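You operate a simulated robot arm through the tools that you are given. There is no shell and no other tool.

The job below is to be done with a simulated robot arm. You get a single attempt, and the scene is never put back.

## Task
Bend the steel strap to 60 degrees on the strap former.
Fine: stop pin in that hole and strap clamped before bending; arm back, clamp free.

It is judged by the outcome, as a careful person would: the job done as asked, and still so three seconds after it is handed in. It fails if anything else is knocked over, pushed out of place, dropped, spilled or broken.

## Robot
A 6-joint arm with a two-finger parallel gripper, fixed in place. Base frame: the origin is at the foot of the arm, x ahead of it, y to its left, z up. Lengths are in cm, angles in degrees, forces in N, time in s.
With the tool pointing down near the work surface it reaches from about 22 to 66 cm from the base axis. Its first joint turns from -66.0 to 66.0 degrees. Payload 2.9 kg.
The tool frame sits at the grasp point between the pads (the TCP): z along the fingers, y along the line on which they close. The tips reach 3 cm beyond it. The gripper opens to 11 cm. The fingers are 2 cm wide and 1 cm thick; the gripper's body (4.8 by 11.2 cm) begins 5.5 cm behind the TCP.
Orientation is told as [roll, pitch, yaw] about the base's x, y, z axes, in that order, counted from this pose: with the fingers straight down and closing along the base's y, the tool's x points along the base's -x, its y along +y and its z along -z.

## Interface
- The arm moves only by the tool send_rows. Its argument "deltas" is a list of rows, each an object (a shift or turn left out is 0, a gripper value left out holds the last) with "delta_pos": the shift along the base's x, y, z in units of 25 mm (1.0 is 25 mm), a list of three; "delta_rot": the turn, a rotation vector about the base's x, y, z in units of 8 degrees (1.0 is 8 degrees), a list of three. In form: [{"delta_pos": [dx, dy, dz], "delta_rot": [wx, wy, wz]}, ...]. A call has 1 to 20 rows; each row shifts and turns the commanded pose from where the row before left it. "jaw" is the finger opening in cm, from 0 to 11, set as the call begins (left out, the last holds). A call with a number of a shift or a turn outside -1 to 1 is refused whole. A row lasts 0.2 s, in which the tool goes at most 5 cm and 8.6 degrees; a call with a longer step from one row to the next is refused whole, and so is a gripper value outside its range. Where a pose cannot be reached the arm comes as near as it can. A force on the tool above 60 N (or 10 N above the force at the start of the call, whichever is more), or a blocked arm, ends the call early, and 0.2 s more pass. Each finger travels about 10.8 cm/s and halts on what it meets, pressing with about 25 N; the grip force reading is that of the motor and also rises with nothing between the fingers. The clock runs only during rows and for 0.2 s after the last one: add rows that do not move to give the fingers time. The reply holds the time, the measured pose of the TCP, the force on the tool along the base axes, the opening and the grip force, in the units named above and with some noise, with the torque about the TCP (base axes, N m) and any sound that the robot's microphone picked up.
- Cameras (640 x 400 px; columns grow to the right, rows downward): "scene" is fixed at [7.56, 43.54, 141.16]; the picture's right is [-0.78, -0.63, 0.00], its down [-0.24, 0.29, -0.93] and it looks along [0.59, -0.72, -0.38] (base axes); focal length 307 px, centre (320, 200). "wrist" rides on the gripper at [7.2, 1.7, -10.3] in the tool frame; the picture's right is [-0.23, 0.97, 0.00], its down [-0.76, -0.18, -0.62] and it looks along [-0.61, -0.14, 0.78] (tool axes); focal length 222 px, centre (320, 200). There is no depth. A picture from a camera that has moved, and an enlarged one, comes with that camera's place and axes in the base frame and with its lens. The place of the scene camera against the robot may be out by one fixed shift of up to 1.2 cm in any direction.
- grab_frame(camera): a new picture of that camera. It takes no simulated time.
- enlarge(camera, box): a new picture of the part [left, top, right, bottom] of that camera's present view, enlarged. It takes no simulated time.
- close_job(): hands the job in; it is judged then, once.

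Nothing tells you positions but the pictures and the camera data. Unless the task says otherwise, let go and move clear before handing in.

The tools are called after ">>>" by a JSON object that holds its "api" and its "payload". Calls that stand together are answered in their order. send_rows: Moves the arm, as the interface text tells. Its arguments: {"type":"object","properties":{"deltas":{"type":"array"},"jaw":{"type":"number"}},"required":["deltas"]} The other tools are called the same way: grab_frame (camera) takes a picture; enlarge (camera, box) takes an enlarged picture of a part of a camera's view; close_job () hands the job in.

At the start:

```text
t: 0.0
ee_pos: [31.66, 2.01, 132.23]
tcp_rot: [0.0, 0.0, -0.1]
contact_force: [-0.4, 0.2, 0.2]
wrist_torque: [-0.02, 0.01, -0.01]
grip_width: 11.01
grasp_force: 0.1
```

scene: 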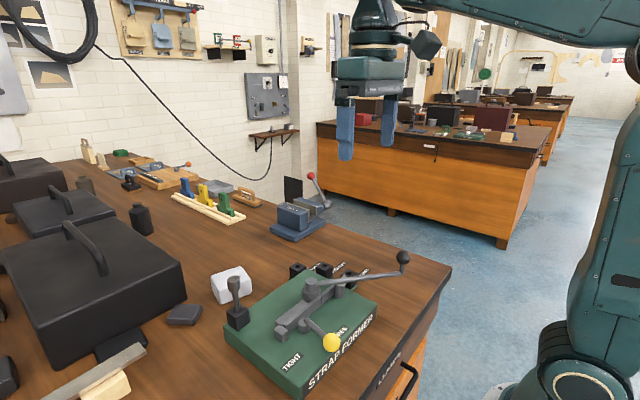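
wrist: 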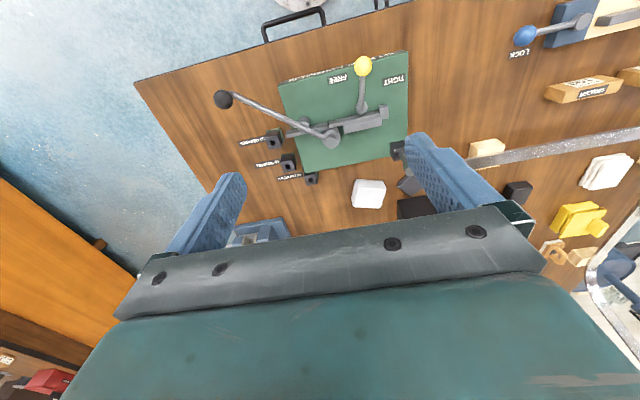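

I see a green strap former on the bench with a yellow-knobbed clamp lever (FREE/TIGHT), a black-knobbed bending arm, some stop-pin holes with labels, and a possible pin in a holder. I'll enlarge the views to read them before moving.

>>> {"api": "enlarge", "payload": {"camera": "scene", "box": [200, 230, 440, 400]}}

>>> {"api": "enlarge", "payload": {"camera": "wrist", "box": [200, 40, 440, 220]}}

>>> {"api": "enlarge", "payload": {"camera": "scene", "box": [270, 240, 390, 320]}}

>>> {"api": "enlarge", "payload": {"camera": "wrist", "box": [230, 110, 350, 200]}}

```text
2.35 times, centred on (320, 315) of scene
camera zoom: at [7.56, 43.54, 141.16], right [-0.78, -0.63, 0.0], down [-0.24, 0.29, -0.93], along [0.59, -0.72, -0.38], focal length 722 px, centre (320, -71)
```

zoom: 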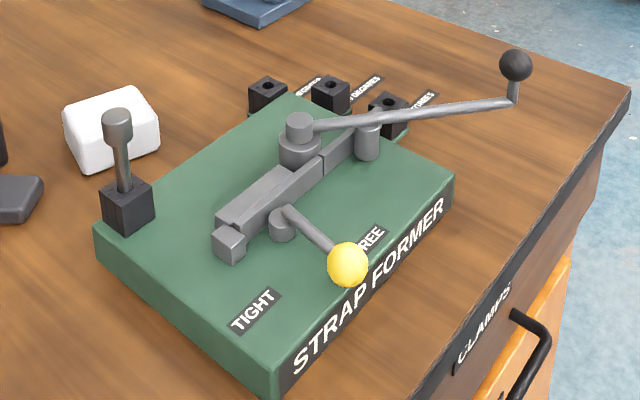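

```text
2.22 times, centred on (320, 130) of wrist
camera zoom: at [24.46, 3.61, 142.53], right [0.23, 0.97, 0.0], down [0.76, -0.18, 0.62], along [0.61, -0.14, -0.78], focal length 494 px, centre (320, 356)
```

zoom: 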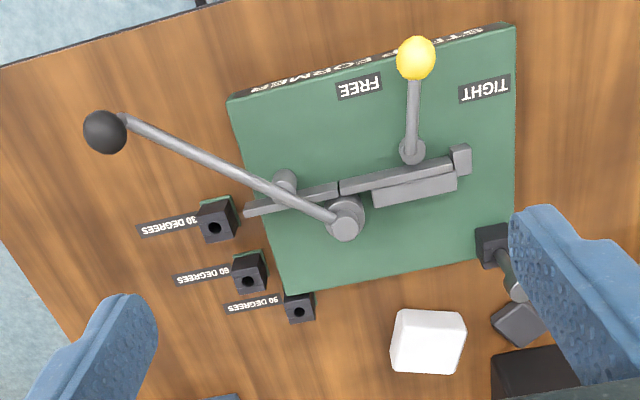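

```text
5.00 times, centred on (330, 280) of scene
camera zoom: at [7.56, 43.54, 141.16], right [-0.78, -0.63, 0.0], down [-0.24, 0.29, -0.93], along [0.59, -0.72, -0.38], focal length 1535 px, centre (270, -200)
```

zoom: 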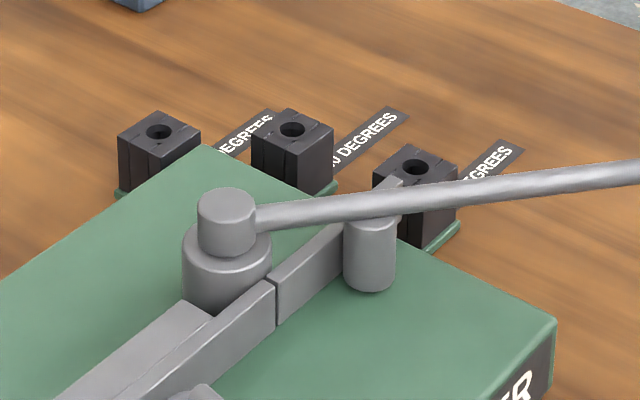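

```text
4.44 times, centred on (290, 155) of wrist
camera zoom: at [24.46, 3.61, 142.53], right [0.23, 0.97, 0.0], down [0.76, -0.18, 0.62], along [0.61, -0.14, -0.78], focal length 987 px, centre (453, 400)
```

zoom: 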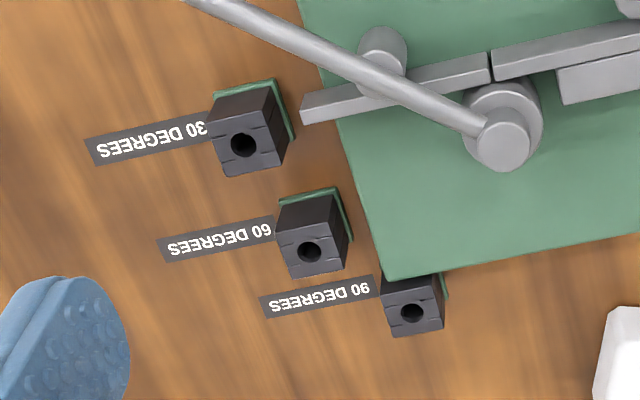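

The former's holes are at about x 50, y −11, z 93.5, and the spare pin stands at about (52, 16). I'll lower the tool over open space for a closer look with the wrist camera.

>>> {"api": "send_rows", "payload": {"deltas": [{"delta_pos": [0, 0, -1]}, {"delta_pos": [0, 0, -1]}, {"delta_pos": [0, 0, -1]}, {"delta_pos": [0, 0, -1]}, {"delta_pos": [0, 0, -1]}, {"delta_pos": [0, 0, -1]}, {"delta_pos": [0, 0, 0]}]}}

>>> {"api": "grab_frame", "payload": {"camera": "wrist"}}

>>> {"api": "grab_frame", "payload": {"camera": "scene"}}

```text
t: 1.6
ee_pos: [31.74, 1.95, 117.06]
tcp_rot: [0.0, 0.0, 0.0]
contact_force: [0.0, -0.1, -0.1]
wrist_torque: [0.01, 0.02, -0.02]
grip_width: 11.01
grasp_force: 0.1
```

```text
taken
camera wrist: at [24.47, 3.56, 127.49], right [0.23, 0.97, 0.0], down [0.76, -0.18, 0.62], along [0.61, -0.14, -0.78], focal length 222 px, centre (320, 200)
```

wrist: 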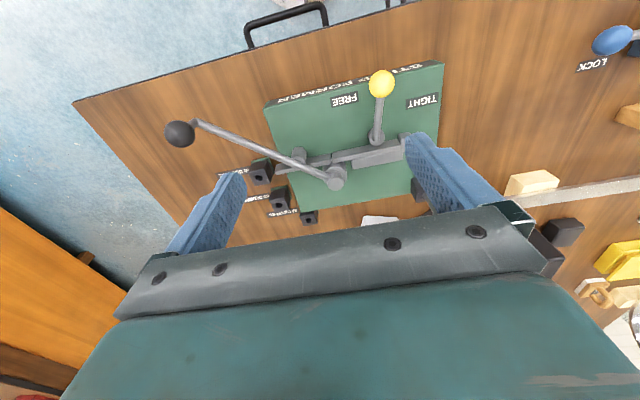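

```text
taken
```

scene: 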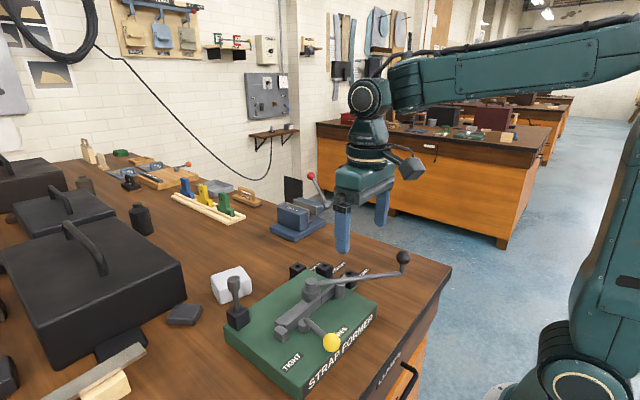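

The former fills the lower picture better now. I'll enlarge it to triangulate the pin, holes, lever and arm.

>>> {"api": "enlarge", "payload": {"camera": "wrist", "box": [150, 50, 310, 150]}}

>>> {"api": "enlarge", "payload": {"camera": "wrist", "box": [210, 130, 370, 230]}}

>>> {"api": "enlarge", "payload": {"camera": "wrist", "box": [310, 60, 470, 160]}}

```text
4.00 times, centred on (230, 100) of wrist
camera zoom: at [24.47, 3.56, 127.49], right [0.23, 0.97, 0.0], down [0.76, -0.18, 0.62], along [0.61, -0.14, -0.78], focal length 888 px, centre (680, 600)
```

zoom: 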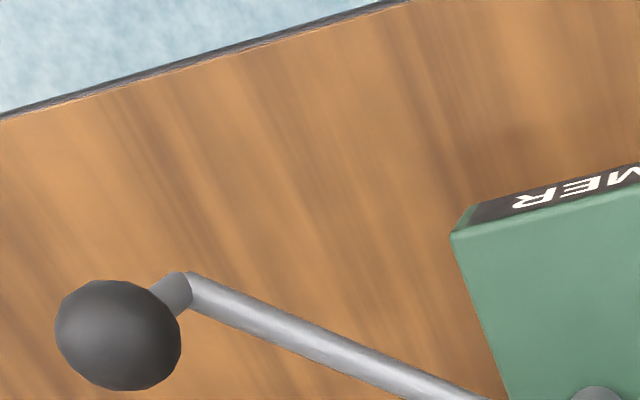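

```text
4.00 times, centred on (290, 180) of wrist
camera zoom: at [24.47, 3.56, 127.49], right [0.23, 0.97, 0.0], down [0.76, -0.18, 0.62], along [0.61, -0.14, -0.78], focal length 888 px, centre (440, 280)
```

zoom: 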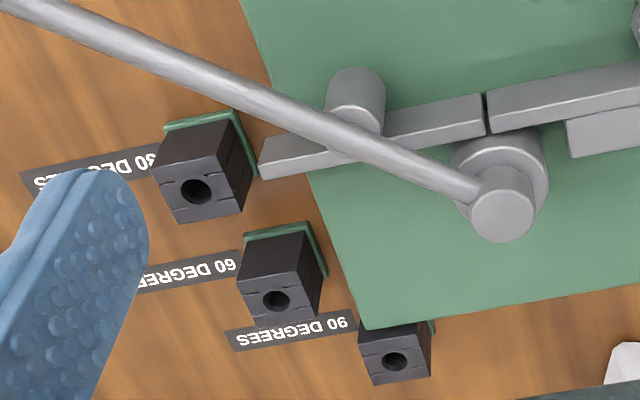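

```text
4.00 times, centred on (390, 110) of wrist
camera zoom: at [24.47, 3.56, 127.49], right [0.23, 0.97, 0.0], down [0.76, -0.18, 0.62], along [0.61, -0.14, -0.78], focal length 888 px, centre (40, 560)
```

zoom: 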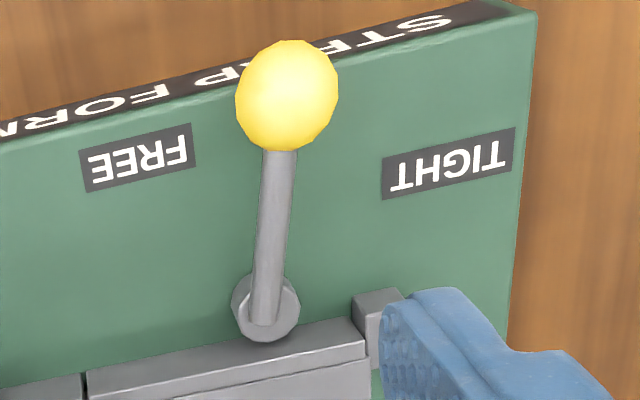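

Triangulated so far: 60° hole ≈ (50.0, −10.8, 93.9), arm pivot ≈ (43.5, 1.5), arm knob ≈ (30.7, −15.1, 101.9), clamp knob ≈ (32.2, 9.8, 96.4). Next I shift left to see the pin in its storage block.

>>> {"api": "send_rows", "payload": {"deltas": [{"delta_pos": [0.5, 1, 0]}, {"delta_pos": [0.5, 1, 0]}, {"delta_pos": [0.5, 1, 0]}, {"delta_pos": [0.5, 1, 0]}, {"delta_pos": [0.5, 1, 0]}, {"delta_pos": [0, 0, 0]}]}}

>>> {"api": "grab_frame", "payload": {"camera": "wrist"}}

>>> {"api": "enlarge", "payload": {"camera": "wrist", "box": [270, 130, 430, 230]}}

>>> {"api": "enlarge", "payload": {"camera": "scene", "box": [200, 260, 280, 340]}}

```text
t: 3.0
ee_pos: [37.98, 14.75, 117.41]
tcp_rot: [0.0, 0.0, 0.0]
contact_force: [0.4, -0.1, -0.2]
wrist_torque: [0.0, -0.01, 0.0]
grip_width: 11.0
grasp_force: 0.1
```

```text
taken
camera wrist: at [30.84, 16.26, 127.62], right [0.23, 0.97, 0.0], down [0.76, -0.18, 0.62], along [0.61, -0.14, -0.78], focal length 222 px, centre (320, 200)
```

wrist: 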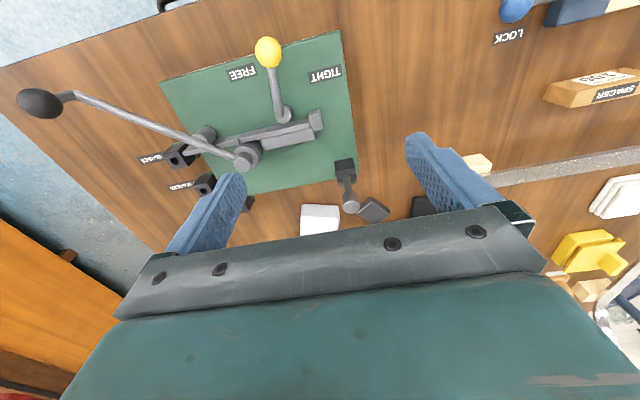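

```text
4.00 times, centred on (350, 180) of wrist
camera zoom: at [30.84, 16.26, 127.62], right [0.23, 0.97, 0.0], down [0.76, -0.18, 0.62], along [0.61, -0.14, -0.78], focal length 888 px, centre (200, 280)
```

zoom: 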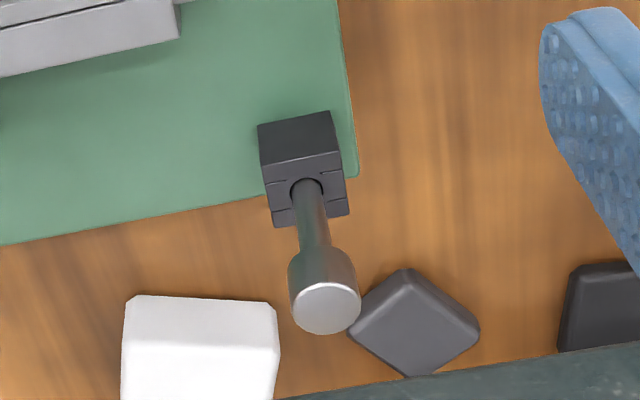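

```text
5.00 times, centred on (240, 300) of scene
camera zoom: at [7.56, 43.54, 141.16], right [-0.78, -0.63, 0.0], down [-0.24, 0.29, -0.93], along [0.59, -0.72, -0.38], focal length 1535 px, centre (720, -300)
```

zoom: 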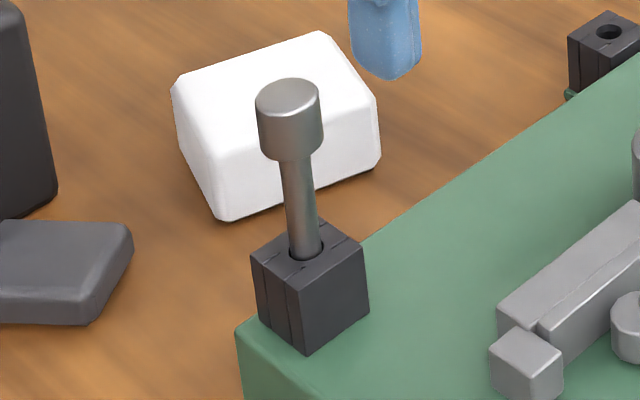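

The pin stands at about (51.0, 15.9): head top z≈104.6, block top ≈97.2. I'll move above it with the jaw at 6 cm and check alignment.

>>> {"api": "send_rows", "payload": {"deltas": [{"delta_pos": [0.87, 0.09, 0]}, {"delta_pos": [0.87, 0.09, 0]}, {"delta_pos": [0.87, 0.09, 0]}, {"delta_pos": [0.87, 0.09, 0]}, {"delta_pos": [0.87, 0.09, 0]}, {"delta_pos": [0.87, 0.09, 0]}, {"delta_pos": [0, 0, -0.8]}, {"delta_pos": [0, 0, -0.8]}, {"delta_pos": [0, 0, -0.8]}, {"delta_pos": [0, 0, 0]}], "jaw": 6}}

>>> {"api": "grab_frame", "payload": {"camera": "wrist"}}

>>> {"api": "enlarge", "payload": {"camera": "scene", "box": [160, 200, 320, 340]}}

```text
t: 5.2
ee_pos: [51.13, 15.81, 111.13]
tcp_rot: [0.0, 0.0, 0.0]
contact_force: [-0.6, -0.3, 0.7]
wrist_torque: [-0.02, -0.02, 0.0]
grip_width: 6.0
grasp_force: 0.1
```

```text
taken
camera wrist: at [43.89, 17.5, 121.37], right [0.23, 0.97, 0.0], down [0.76, -0.18, 0.62], along [0.61, -0.14, -0.78], focal length 222 px, centre (320, 200)
```

wrist: 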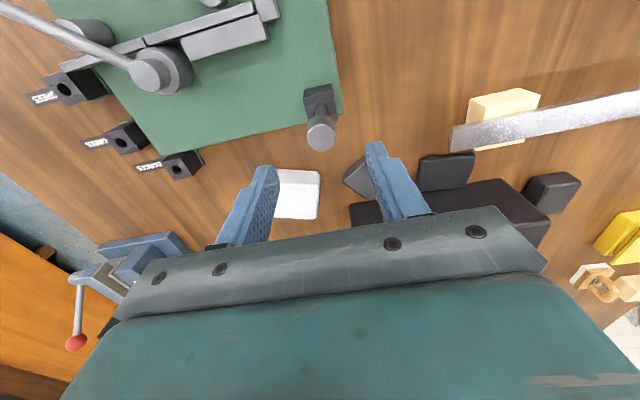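

```text
2.86 times, centred on (240, 270) of scene
camera zoom: at [7.56, 43.54, 141.16], right [-0.78, -0.63, 0.0], down [-0.24, 0.29, -0.93], along [0.59, -0.72, -0.38], focal length 877 px, centre (549, 0)
```

zoom: 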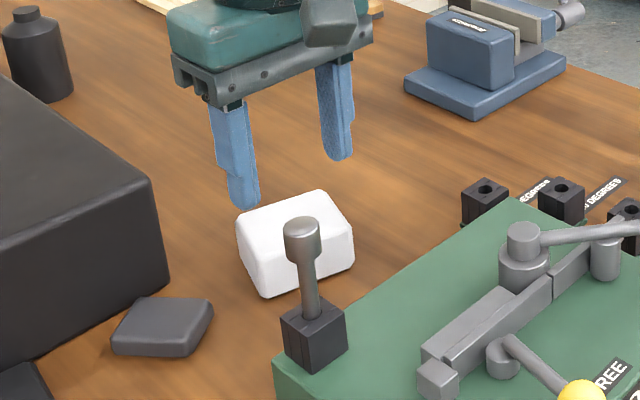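

The pin head sits at about (50.7, 15.95, 104.8), aligned with the fingers. I descend to z≈103.5, then close on the head.

>>> {"api": "send_rows", "payload": {"deltas": [{"delta_pos": [-0.15, 0.05, -0.6]}, {"delta_pos": [0, 0, -0.6]}, {"delta_pos": [0, 0, -0.6]}, {"delta_pos": [0, 0, -0.6]}, {"delta_pos": [0, 0, -0.6]}, {"delta_pos": [0, 0, 0]}]}}

>>> {"api": "grab_frame", "payload": {"camera": "wrist"}}

>>> {"api": "enlarge", "payload": {"camera": "scene", "box": [160, 200, 320, 340]}}

```text
t: 6.6
ee_pos: [50.63, 15.89, 103.64]
tcp_rot: [-0.1, 0.0, 0.0]
contact_force: [-0.3, -0.2, -0.5]
wrist_torque: [-0.01, 0.02, 0.02]
grip_width: 5.99
grasp_force: 0.0
```

```text
taken
camera wrist: at [43.4, 17.55, 113.96], right [0.23, 0.97, 0.0], down [0.76, -0.18, 0.62], along [0.61, -0.14, -0.78], focal length 222 px, centre (320, 200)
```

wrist: 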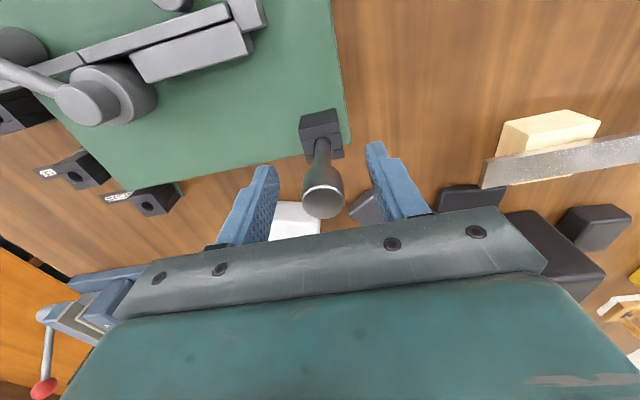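

```text
2.86 times, centred on (240, 270) of scene
camera zoom: at [7.56, 43.54, 141.16], right [-0.78, -0.63, 0.0], down [-0.24, 0.29, -0.93], along [0.59, -0.72, -0.38], focal length 877 px, centre (549, 0)
```

zoom: 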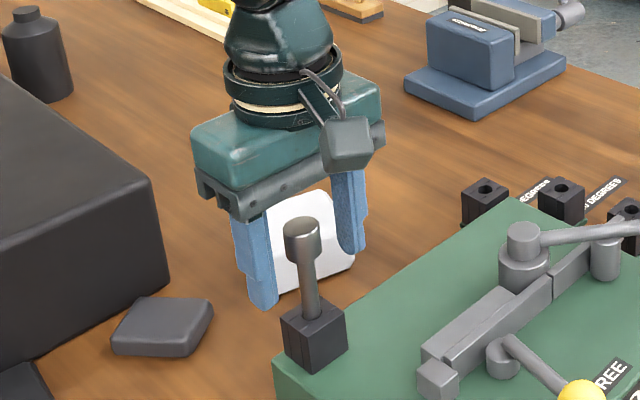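

The fingers straddle the pin head, centred. Closing now.

>>> {"api": "send_rows", "payload": {"deltas": [{"delta_pos": [0, 0, 0]}, {"delta_pos": [0, 0, 0]}, {"delta_pos": [0, 0, 0]}, {"delta_pos": [0, 0, 0]}], "jaw": 0}}

>>> {"api": "grab_frame", "payload": {"camera": "wrist"}}

```text
t: 7.6
ee_pos: [50.57, 15.93, 103.69]
tcp_rot: [0.1, 0.0, -0.1]
contact_force: [-1.1, 1.5, 0.1]
wrist_torque: [0.17, 0.0, -0.02]
grip_width: 2.33
grasp_force: 25.2
```

```text
taken
camera wrist: at [43.4, 17.57, 113.97], right [0.23, 0.97, 0.0], down [0.76, -0.18, 0.62], along [0.61, -0.14, -0.78], focal length 222 px, centre (320, 200)
```

wrist: 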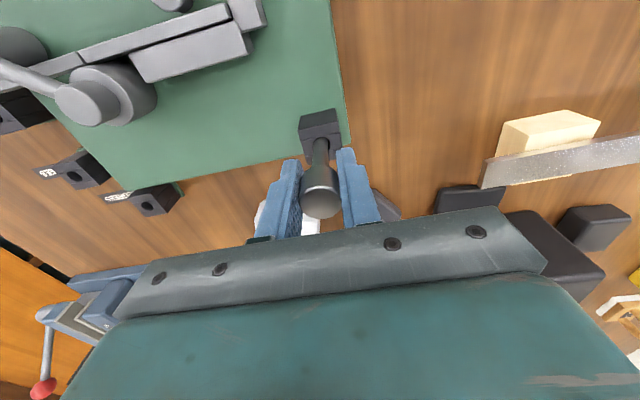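

Gripped at 2.33 cm with 25 N. I lift the pin slowly straight up, watching for force.

>>> {"api": "send_rows", "payload": {"deltas": [{"delta_pos": [0, 0, 0.3]}, {"delta_pos": [0, 0, 0.4]}, {"delta_pos": [0, 0, 0.5]}, {"delta_pos": [0, 0, 0.5]}, {"delta_pos": [0, 0, 0.5]}, {"delta_pos": [0, 0, 0.5]}, {"delta_pos": [0, 0, 0.5]}, {"delta_pos": [0, 0, 0.5]}, {"delta_pos": [0, 0, 0]}]}}

>>> {"api": "grab_frame", "payload": {"camera": "wrist"}}

>>> {"api": "enlarge", "payload": {"camera": "scene", "box": [160, 200, 320, 340]}}

```text
t: 9.6
ee_pos: [50.6, 15.73, 112.93]
tcp_rot: [0.1, 0.0, -0.1]
contact_force: [1.0, 0.2, -0.5]
wrist_torque: [-0.01, 0.03, -0.01]
grip_width: 2.28
grasp_force: 24.3
```

```text
taken
camera wrist: at [43.42, 17.45, 123.25], right [0.23, 0.97, 0.0], down [0.76, -0.18, 0.62], along [0.61, -0.14, -0.78], focal length 222 px, centre (320, 200)
```

wrist: 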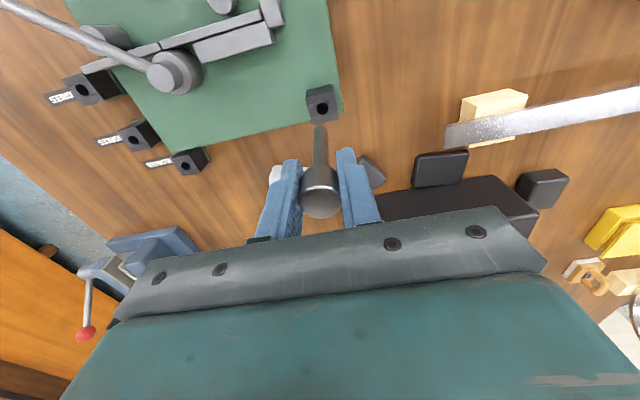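

```text
2.86 times, centred on (240, 270) of scene
camera zoom: at [7.56, 43.54, 141.16], right [-0.78, -0.63, 0.0], down [-0.24, 0.29, -0.93], along [0.59, -0.72, -0.38], focal length 877 px, centre (549, 0)
```

zoom: 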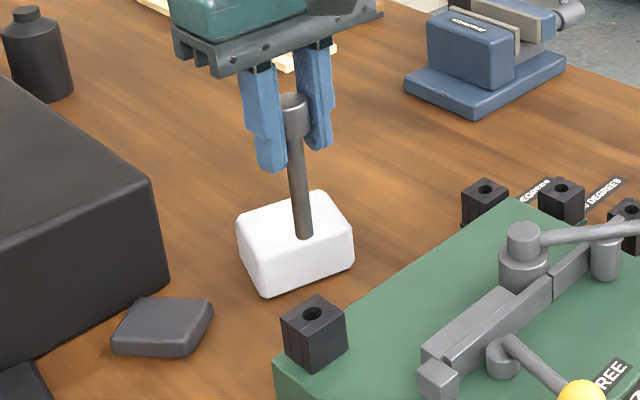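

The pin is out; its tip sits 9.2 cm below the TCP. I carry it at height across to over the 60° hole.

>>> {"api": "send_rows", "payload": {"deltas": [{"delta_pos": [-0.02, -0.5, 0]}, {"delta_pos": [-0.02, -0.8, 0]}, {"delta_pos": [-0.02, -0.9, 0]}, {"delta_pos": [-0.02, -0.9, 0]}, {"delta_pos": [-0.02, -0.9, 0]}, {"delta_pos": [-0.02, -0.9, 0]}, {"delta_pos": [-0.02, -0.9, 0]}, {"delta_pos": [-0.02, -0.9, 0]}, {"delta_pos": [-0.02, -0.9, 0]}, {"delta_pos": [-0.02, -0.9, 0]}, {"delta_pos": [-0.02, -0.9, 0]}, {"delta_pos": [-0.02, -0.7, 0]}, {"delta_pos": [-0.02, -0.5, 0]}, {"delta_pos": [0, 0, 0]}, {"delta_pos": [0, 0, 0]}]}}

>>> {"api": "grab_frame", "payload": {"camera": "wrist"}}

>>> {"api": "enlarge", "payload": {"camera": "wrist", "box": [260, 70, 380, 230]}}

>>> {"api": "enlarge", "payload": {"camera": "scene", "box": [260, 170, 420, 310]}}

```text
t: 12.8
ee_pos: [49.97, -10.7, 113.02]
tcp_rot: [0.0, 0.1, 0.0]
contact_force: [0.5, 0.0, -0.6]
wrist_torque: [0.0, -0.01, 0.0]
grip_width: 2.3
grasp_force: 24.9
```

```text
taken
camera wrist: at [42.75, -8.95, 123.3], right [0.23, 0.97, 0.0], down [0.76, -0.18, 0.62], along [0.61, -0.14, -0.78], focal length 222 px, centre (320, 200)
```

wrist: 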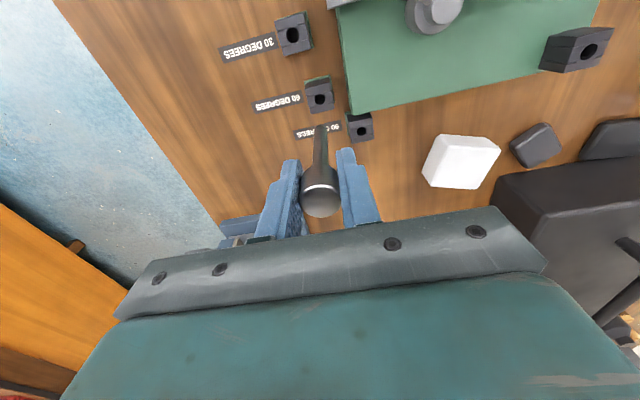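

```text
2.50 times, centred on (320, 150) of wrist
camera zoom: at [42.75, -8.95, 123.3], right [0.23, 0.97, 0.0], down [0.76, -0.18, 0.62], along [0.61, -0.14, -0.78], focal length 555 px, centre (320, 325)
```

zoom: 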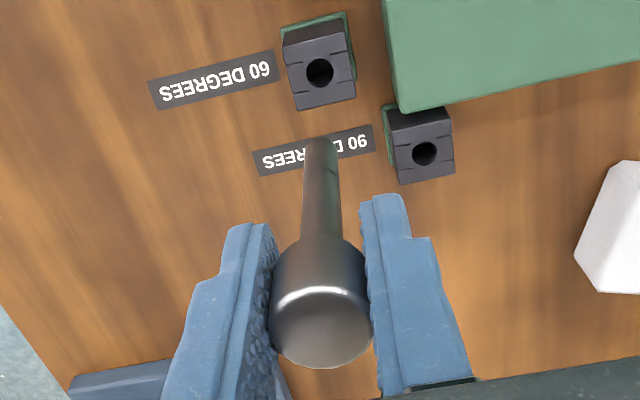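

```text
2.86 times, centred on (340, 240) of scene
camera zoom: at [7.57, 43.54, 141.16], right [-0.78, -0.63, 0.0], down [-0.24, 0.29, -0.93], along [0.59, -0.72, -0.38], focal length 877 px, centre (263, 86)
```

zoom: 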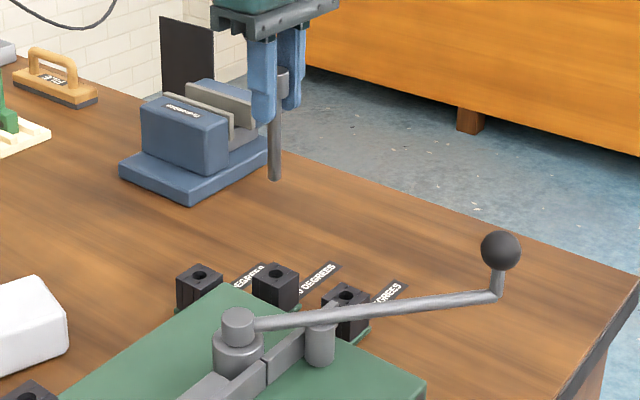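

The pin tip column matches the 60° hole (hole ≈ 49.88, −10.65, top z 94.07). I descend until the tip is about 1 cm above and recheck.

>>> {"api": "send_rows", "payload": {"deltas": [{"delta_pos": [-0.03, 0, -0.6]}, {"delta_pos": [0, 0, -0.7]}, {"delta_pos": [0, 0, -0.7]}, {"delta_pos": [0, 0, -0.6]}, {"delta_pos": [0, 0, -0.5]}, {"delta_pos": [0, 0, -0.3]}, {"delta_pos": [0, 0, 0]}, {"delta_pos": [0, 0, 0]}]}}

>>> {"api": "enlarge", "payload": {"camera": "wrist", "box": [270, 90, 370, 190]}}

>>> {"api": "enlarge", "payload": {"camera": "scene", "box": [290, 230, 370, 290]}}

```text
t: 14.6
ee_pos: [49.82, -10.54, 104.43]
tcp_rot: [0.0, 0.0, 0.0]
contact_force: [-0.5, 0.9, -1.0]
wrist_torque: [0.0, 0.04, 0.0]
grip_width: 2.31
grasp_force: 24.8
```

```text
4.00 times, centred on (320, 140) of wrist
camera zoom: at [42.69, -8.88, 114.73], right [0.23, 0.97, 0.0], down [0.76, -0.18, 0.62], along [0.61, -0.14, -0.78], focal length 888 px, centre (320, 440)
```

zoom: 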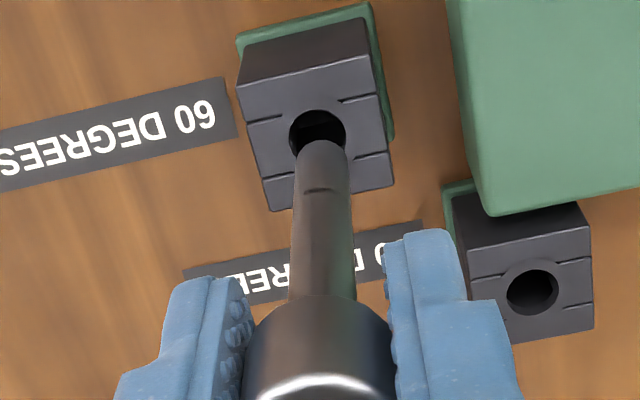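

```text
6.67 times, centred on (330, 260) of scene
camera zoom: at [7.56, 43.54, 141.16], right [-0.78, -0.63, 0.0], down [-0.24, 0.29, -0.93], along [0.59, -0.72, -0.38], focal length 2047 px, centre (253, -200)
```

zoom: 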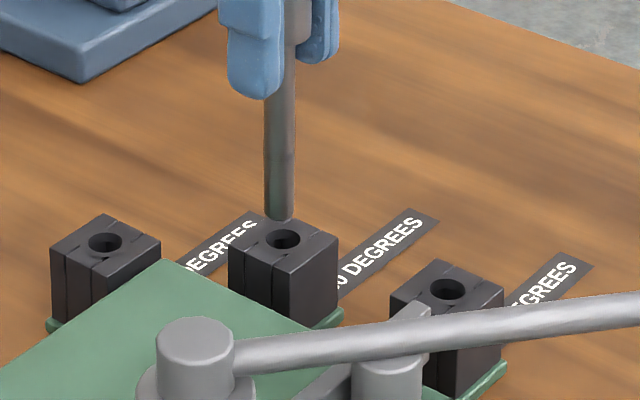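

The tip is close to the hole but a millimetre or two off. I'll enlarge further to measure the remaining offset.

>>> {"api": "enlarge", "payload": {"camera": "scene", "box": [310, 245, 342, 277]}}

>>> {"api": "enlarge", "payload": {"camera": "wrist", "box": [296, 96, 344, 126]}}

```text
12.50 times, centred on (326, 261) of scene
camera zoom: at [7.56, 43.54, 141.16], right [-0.78, -0.63, 0.0], down [-0.24, 0.29, -0.93], along [0.59, -0.72, -0.38], focal length 3838 px, centre (245, -562)
```

zoom: 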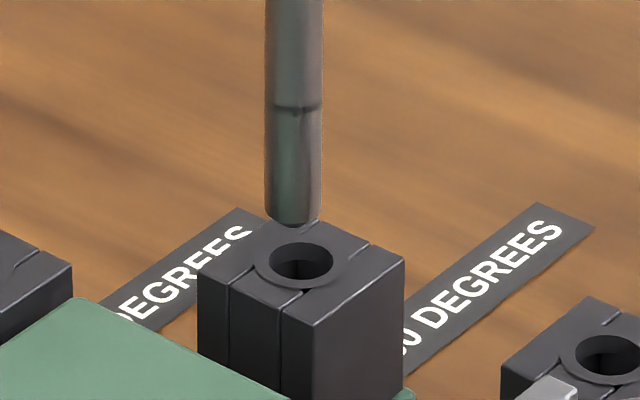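

```text
13.33 times, centred on (320, 111) of wrist
camera zoom: at [42.69, -8.88, 114.73], right [0.23, 0.97, 0.0], down [0.76, -0.18, 0.62], along [0.61, -0.14, -0.78], focal length 2962 px, centre (320, 1387)
```

zoom: 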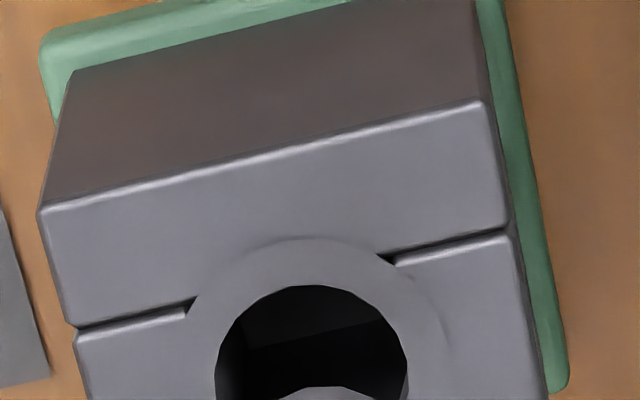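

The pin tip needs about −0.15 cm in x and −0.11 cm in y. I apply that along with a small descent, then recheck.

>>> {"api": "send_rows", "payload": {"deltas": [{"delta_pos": [-0.06, -0.044, 0]}, {"delta_pos": [0, 0, -0.2]}, {"delta_pos": [0, 0, 0]}, {"delta_pos": [0, 0, 0]}]}}

>>> {"api": "enlarge", "payload": {"camera": "scene", "box": [310, 245, 342, 277]}}

>>> {"api": "enlarge", "payload": {"camera": "wrist", "box": [296, 96, 344, 136]}}

```text
t: 15.6
ee_pos: [49.78, -10.68, 104.07]
tcp_rot: [0.0, 0.0, 0.0]
contact_force: [-0.8, -0.5, -0.4]
wrist_torque: [0.05, -0.01, 0.01]
grip_width: 2.31
grasp_force: 25.1
```

```text
12.50 times, centred on (326, 261) of scene
camera zoom: at [7.56, 43.54, 141.16], right [-0.78, -0.63, 0.0], down [-0.24, 0.29, -0.93], along [0.59, -0.72, -0.38], focal length 3838 px, centre (245, -562)
```

zoom: 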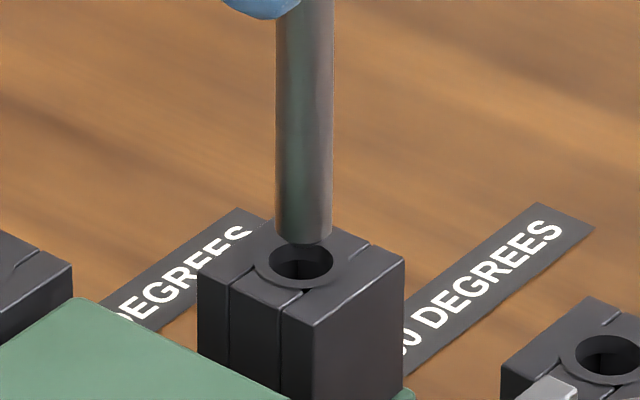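

```text
10.00 times, centred on (320, 116) of wrist
camera zoom: at [42.52, -9.03, 114.26], right [0.23, 0.97, 0.0], down [0.76, -0.18, 0.62], along [0.61, -0.14, -0.78], focal length 2221 px, centre (320, 1040)
```

zoom: 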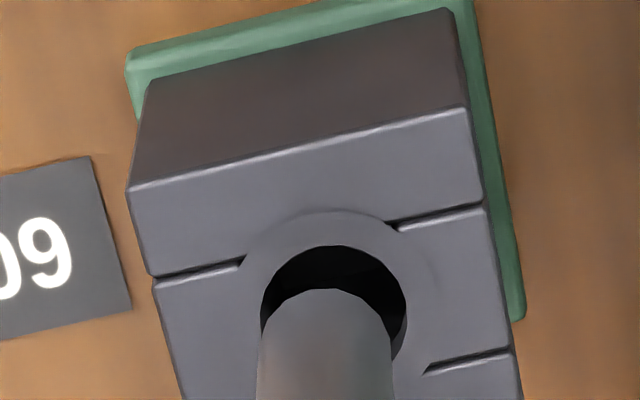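

Slight overshoot; I correct by +0.05/+0.08 cm and look again.

>>> {"api": "send_rows", "payload": {"deltas": [{"delta_pos": [0.019, 0.03, 0]}, {"delta_pos": [0, 0, -0.1]}, {"delta_pos": [0, 0, 0]}, {"delta_pos": [0, 0, 0]}, {"delta_pos": [0, 0, 0]}]}}

>>> {"api": "enlarge", "payload": {"camera": "scene", "box": [310, 245, 342, 277]}}

>>> {"api": "enlarge", "payload": {"camera": "wrist", "box": [296, 96, 344, 136]}}

```text
t: 16.8
ee_pos: [49.8, -10.62, 103.8]
tcp_rot: [-0.1, 0.0, 0.0]
contact_force: [0.0, -1.0, -0.6]
wrist_torque: [-0.01, -0.03, -0.02]
grip_width: 2.32
grasp_force: 25.2
```

```text
12.50 times, centred on (326, 261) of scene
camera zoom: at [7.56, 43.54, 141.16], right [-0.78, -0.63, 0.0], down [-0.24, 0.29, -0.93], along [0.59, -0.72, -0.38], focal length 3838 px, centre (245, -562)
```

zoom: 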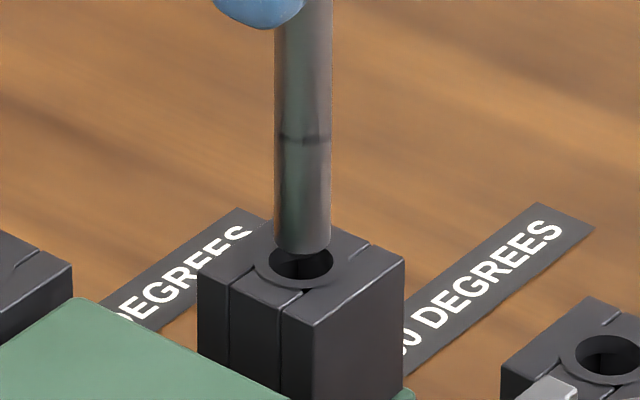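

```text
10.00 times, centred on (320, 116) of wrist
camera zoom: at [42.54, -9.01, 114.05], right [0.23, 0.97, 0.0], down [0.76, -0.18, 0.62], along [0.61, -0.14, -0.78], focal length 2221 px, centre (320, 1040)
```

zoom: 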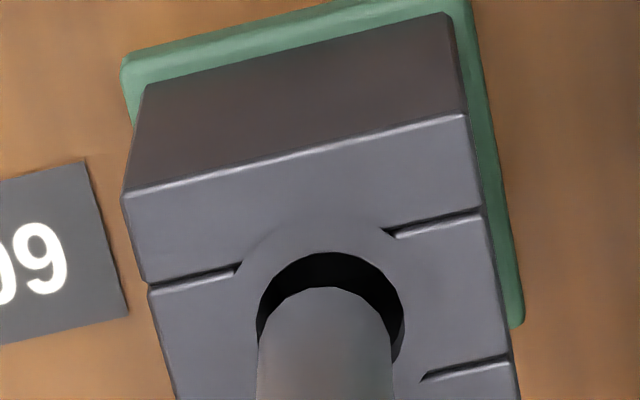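

Nearly centred; one last +0.05 cm in y, then I ease down a little and check for contact.

>>> {"api": "send_rows", "payload": {"deltas": [{"delta_pos": [0.0, 0.022, 0]}, {"delta_pos": [0, 0, -0.1]}, {"delta_pos": [0, 0, -0.1]}, {"delta_pos": [0, 0, -0.08]}, {"delta_pos": [0, 0, 0]}]}}

>>> {"api": "enlarge", "payload": {"camera": "scene", "box": [310, 245, 342, 277]}}

>>> {"api": "enlarge", "payload": {"camera": "wrist", "box": [296, 96, 344, 136]}}

```text
t: 18.0
ee_pos: [49.9, -10.54, 102.92]
tcp_rot: [0.0, -0.1, -0.1]
contact_force: [-0.4, -0.1, -0.9]
wrist_torque: [-0.01, 0.02, -0.03]
grip_width: 2.33
grasp_force: 24.7
```

```text
12.50 times, centred on (326, 261) of scene
camera zoom: at [7.56, 43.54, 141.16], right [-0.78, -0.63, 0.0], down [-0.24, 0.29, -0.93], along [0.59, -0.72, -0.38], focal length 3838 px, centre (245, -562)
```

zoom: 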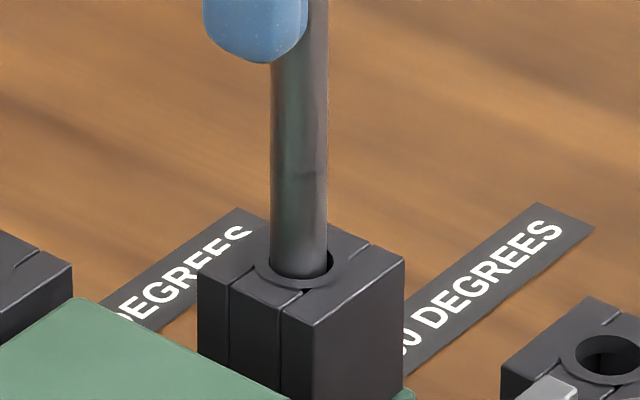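

```text
10.00 times, centred on (320, 116) of wrist
camera zoom: at [42.57, -8.92, 113.31], right [0.23, 0.97, 0.0], down [0.76, -0.18, 0.62], along [0.61, -0.14, -0.78], focal length 2221 px, centre (320, 1040)
```

zoom: 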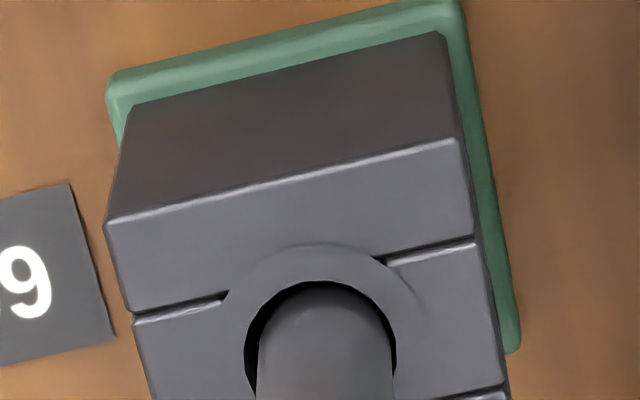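

The tip is at the hole mouth and well centred. I continue down slowly.

>>> {"api": "send_rows", "payload": {"deltas": [{"delta_pos": [0, -0.01, -0.06]}, {"delta_pos": [0, 0, -0.08]}, {"delta_pos": [0, 0, -0.08]}, {"delta_pos": [0, 0, 0]}]}}

>>> {"api": "enlarge", "payload": {"camera": "scene", "box": [310, 245, 342, 277]}}

>>> {"api": "enlarge", "payload": {"camera": "wrist", "box": [296, 96, 344, 136]}}

```text
t: 19.0
ee_pos: [49.86, -10.62, 102.4]
tcp_rot: [0.0, 0.1, 0.0]
contact_force: [0.1, 0.1, -1.4]
wrist_torque: [-0.01, 0.0, 0.0]
grip_width: 2.32
grasp_force: 25.1
```

```text
12.50 times, centred on (326, 261) of scene
camera zoom: at [7.56, 43.54, 141.16], right [-0.78, -0.63, 0.0], down [-0.24, 0.29, -0.93], along [0.59, -0.72, -0.38], focal length 3838 px, centre (245, -562)
```

zoom: 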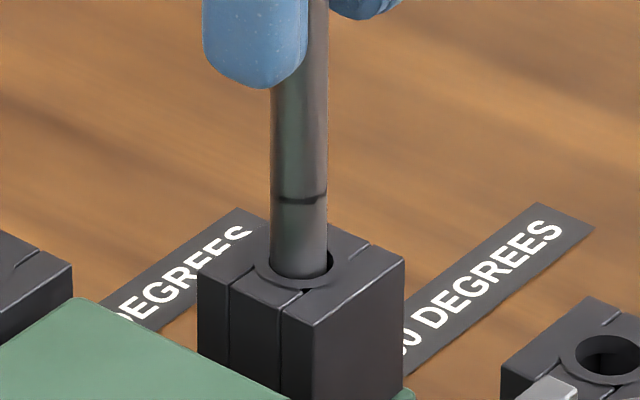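

```text
10.00 times, centred on (320, 116) of wrist
camera zoom: at [42.56, -8.9, 112.73], right [0.23, 0.97, 0.0], down [0.76, -0.18, 0.62], along [0.61, -0.14, -0.78], focal length 2221 px, centre (320, 1040)
```

zoom: 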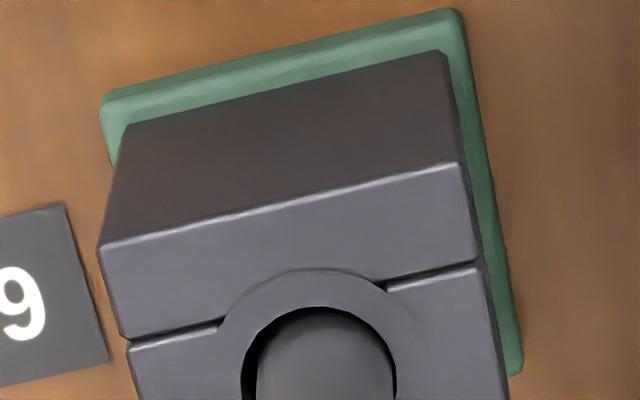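

The pin has started into the hole with no side force. Continuing down.

>>> {"api": "send_rows", "payload": {"deltas": [{"delta_pos": [-0.004, -0.016, -0.08]}, {"delta_pos": [0, 0, -0.1]}, {"delta_pos": [0, 0, -0.1]}, {"delta_pos": [0, 0, -0.1]}, {"delta_pos": [0, 0, 0]}]}}

>>> {"api": "enlarge", "payload": {"camera": "scene", "box": [300, 235, 348, 277]}}

```text
t: 20.2
ee_pos: [49.75, -10.69, 101.5]
tcp_rot: [-0.1, 0.0, 0.0]
contact_force: [0.0, 0.8, -1.7]
wrist_torque: [0.01, -0.01, -0.03]
grip_width: 2.34
grasp_force: 24.9
```

```text
9.52 times, centred on (324, 256) of scene
camera zoom: at [7.56, 43.54, 141.16], right [-0.78, -0.63, 0.0], down [-0.24, 0.29, -0.93], along [0.59, -0.72, -0.38], focal length 2924 px, centre (282, -333)
```

zoom: 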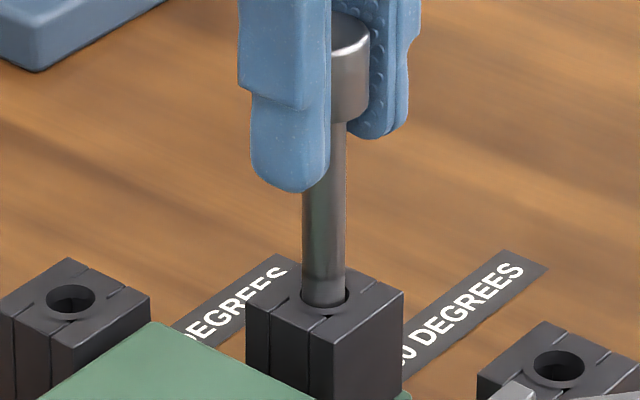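

The pin is clearly inside the hole. I keep lowering until it seats.

>>> {"api": "send_rows", "payload": {"deltas": [{"delta_pos": [0, 0, -0.1]}, {"delta_pos": [0, 0, -0.1]}, {"delta_pos": [0, 0, -0.1]}, {"delta_pos": [0, 0, 0]}]}}

>>> {"api": "enlarge", "payload": {"camera": "scene", "box": [300, 235, 348, 277]}}

```text
t: 21.2
ee_pos: [49.69, -10.69, 100.93]
tcp_rot: [0.1, 0.0, 0.0]
contact_force: [0.2, 3.4, 0.1]
wrist_torque: [0.2, -0.01, 0.01]
grip_width: 2.32
grasp_force: 25.4
```

```text
9.52 times, centred on (324, 256) of scene
camera zoom: at [7.56, 43.55, 141.15], right [-0.78, -0.63, 0.0], down [-0.24, 0.29, -0.93], along [0.59, -0.72, -0.38], focal length 2924 px, centre (282, -333)
```

zoom: 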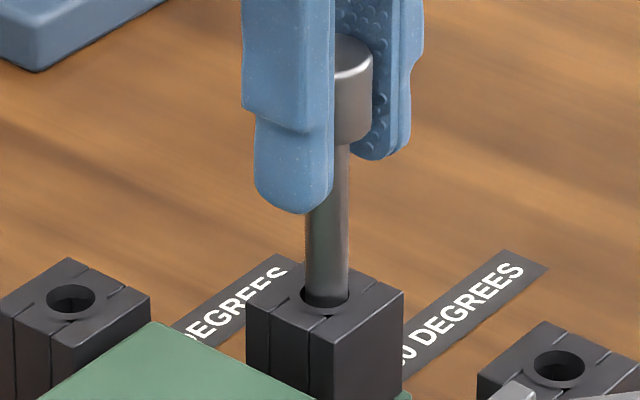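

>>> {"api": "send_rows", "payload": {"deltas": [{"delta_pos": [0, 0.01, -0.08]}, {"delta_pos": [0, 0.01, -0.08]}, {"delta_pos": [0, 0, 0]}]}}

>>> {"api": "enlarge", "payload": {"camera": "scene", "box": [300, 235, 348, 277]}}

```text
t: 22.0
ee_pos: [49.75, -10.76, 100.62]
tcp_rot: [-0.1, -0.3, 0.1]
contact_force: [-1.0, 2.7, 15.4]
wrist_torque: [0.23, 0.0, 0.03]
grip_width: 2.31
grasp_force: 25.3
```

```text
9.52 times, centred on (324, 256) of scene
camera zoom: at [7.54, 43.55, 141.15], right [-0.78, -0.63, 0.0], down [-0.24, 0.29, -0.93], along [0.59, -0.72, -0.38], focal length 2924 px, centre (282, -333)
```

zoom: 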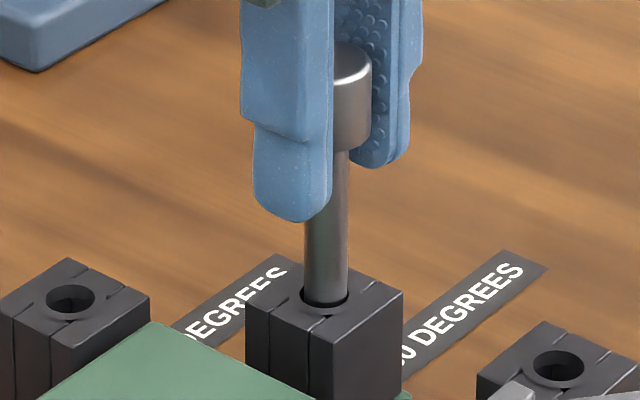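

Seated: 15 N upward at z≈100.6, matching the expected depth. I release and lift clear.

>>> {"api": "send_rows", "payload": {"deltas": [{"delta_pos": [0, 0, 0.04]}, {"delta_pos": [0, 0, 0]}, {"delta_pos": [0, 0, 0]}], "jaw": 6}}

>>> {"api": "send_rows", "payload": {"deltas": [{"delta_pos": [0, 0, 0.5]}, {"delta_pos": [0, 0, 0.8]}, {"delta_pos": [0, 0, 1]}, {"delta_pos": [0, 0, 1]}, {"delta_pos": [0, 0, 1]}, {"delta_pos": [0, 0, 0]}]}}

>>> {"api": "enlarge", "payload": {"camera": "scene", "box": [220, 230, 420, 380]}}

>>> {"api": "grab_frame", "payload": {"camera": "wrist"}}

```text
t: 22.8
ee_pos: [49.69, -10.67, 100.53]
tcp_rot: [0.0, 0.1, 0.1]
contact_force: [-0.4, 0.4, 0.1]
wrist_torque: [-0.02, -0.03, 0.02]
grip_width: 6.02
grasp_force: 0.0
```

```text
t: 24.2
ee_pos: [49.81, -10.72, 111.15]
tcp_rot: [-0.1, 0.0, 0.0]
contact_force: [0.1, -0.1, 0.9]
wrist_torque: [0.02, 0.03, -0.01]
grip_width: 6.02
grasp_force: 0.0
```

```text
2.67 times, centred on (320, 305) of scene
camera zoom: at [7.56, 43.54, 141.16], right [-0.78, -0.63, 0.0], down [-0.24, 0.29, -0.93], along [0.59, -0.72, -0.38], focal length 819 px, centre (320, -80)
```

zoom: 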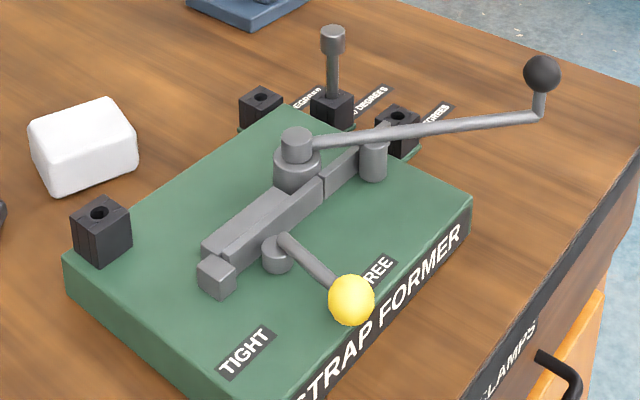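

```text
taken
camera wrist: at [42.57, -9.01, 121.42], right [0.23, 0.97, 0.0], down [0.76, -0.18, 0.62], along [0.61, -0.14, -0.78], focal length 222 px, centre (320, 200)
```

wrist: 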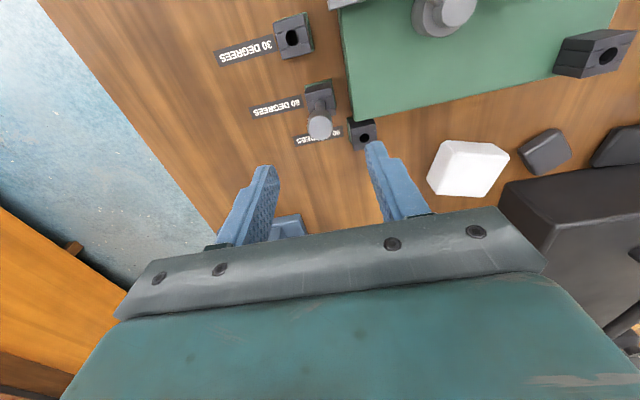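

The pin stands in the 60° hole. Next is the clamp: I move above the yellow knob to check its position from close.

>>> {"api": "send_rows", "payload": {"deltas": [{"delta_pos": [-0.7, 0.8, 0]}, {"delta_pos": [-0.75, 0.9, 0]}, {"delta_pos": [-0.75, 0.9, 0]}, {"delta_pos": [-0.75, 0.9, 0]}, {"delta_pos": [-0.75, 0.9, 0]}, {"delta_pos": [-0.75, 0.9, 0]}, {"delta_pos": [-0.75, 0.9, 0]}, {"delta_pos": [-0.75, 0.9, 0]}, {"delta_pos": [-0.75, 0.8, 0]}, {"delta_pos": [-0.3, 0.26, 0]}, {"delta_pos": [0, 0, 0]}]}}

>>> {"api": "grab_frame", "payload": {"camera": "wrist"}}

>>> {"api": "enlarge", "payload": {"camera": "wrist", "box": [260, 80, 400, 220]}}

```text
t: 26.6
ee_pos: [32.31, 9.78, 111.17]
tcp_rot: [0.0, 0.0, 0.1]
contact_force: [0.3, -0.1, 0.0]
wrist_torque: [0.01, -0.04, 0.01]
grip_width: 5.98
grasp_force: 0.0
```

```text
taken
camera wrist: at [25.04, 11.53, 121.53], right [0.23, 0.97, 0.0], down [0.76, -0.18, 0.62], along [0.61, -0.14, -0.78], focal length 222 px, centre (320, 200)
```

wrist: 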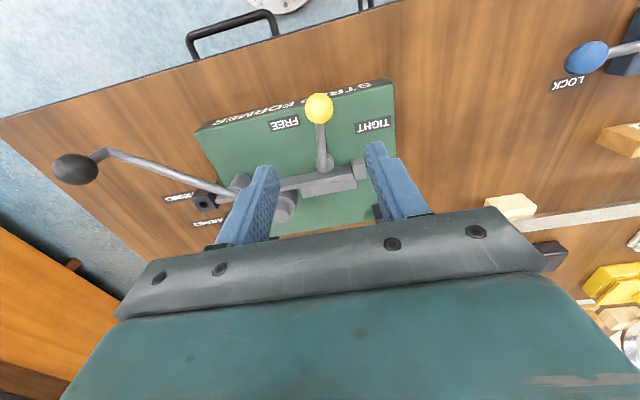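

```text
2.86 times, centred on (330, 150) of wrist
camera zoom: at [25.04, 11.53, 121.53], right [0.23, 0.97, 0.0], down [0.76, -0.18, 0.62], along [0.61, -0.14, -0.78], focal length 635 px, centre (291, 343)
```

zoom: 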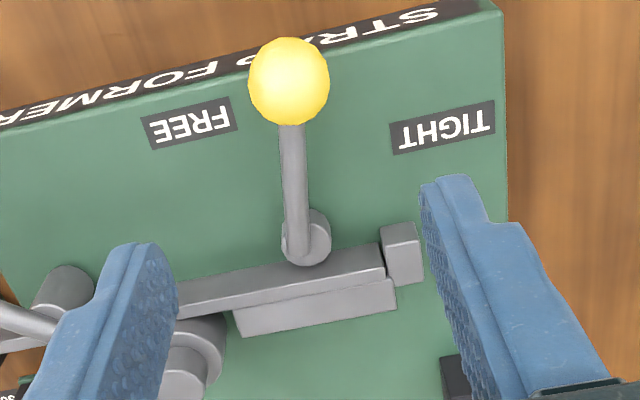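

The clamp knob is at (32.3, 9.74, 96.0), its pivot about (39.5, 8.8), so radius ≈7.3. I descend to straddle the knob with jaw 5 cm.

>>> {"api": "send_rows", "payload": {"deltas": [{"delta_pos": [0, 0, -0.9]}, {"delta_pos": [0, 0, -0.9]}, {"delta_pos": [0, 0, -0.9]}, {"delta_pos": [0, 0, -0.9]}, {"delta_pos": [0, 0, -0.8]}, {"delta_pos": [0, 0, -0.4]}, {"delta_pos": [0, 0, -0.3]}, {"delta_pos": [0, 0, 0]}], "jaw": 5}}

>>> {"api": "grab_frame", "payload": {"camera": "wrist"}}

>>> {"api": "enlarge", "payload": {"camera": "scene", "box": [240, 250, 400, 400]}}

```text
t: 28.4
ee_pos: [32.3, 9.78, 98.58]
tcp_rot: [-0.1, -0.1, 0.1]
contact_force: [-0.5, -0.4, 0.2]
wrist_torque: [0.0, -0.01, 0.0]
grip_width: 5.03
grasp_force: 0.0
```

```text
taken
camera wrist: at [25.06, 11.48, 108.77], right [0.23, 0.97, 0.0], down [0.76, -0.18, 0.62], along [0.61, -0.14, -0.78], focal length 222 px, centre (320, 200)
```

wrist: 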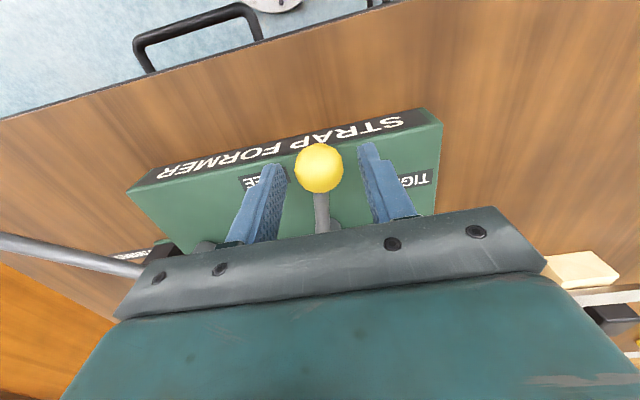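

```text
2.67 times, centred on (320, 325) of scene
camera zoom: at [7.56, 43.54, 141.16], right [-0.78, -0.63, 0.0], down [-0.24, 0.29, -0.93], along [0.59, -0.72, -0.38], focal length 819 px, centre (320, -133)
```

zoom: 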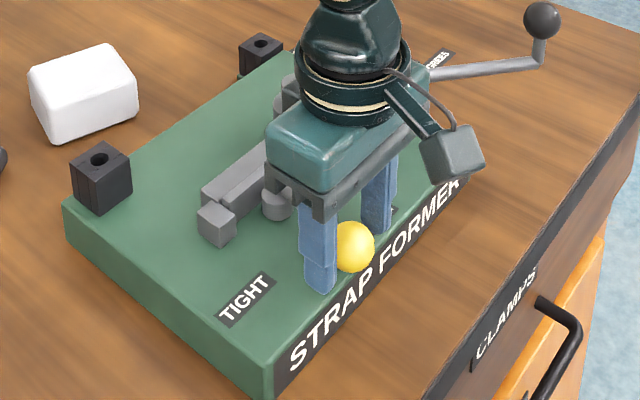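

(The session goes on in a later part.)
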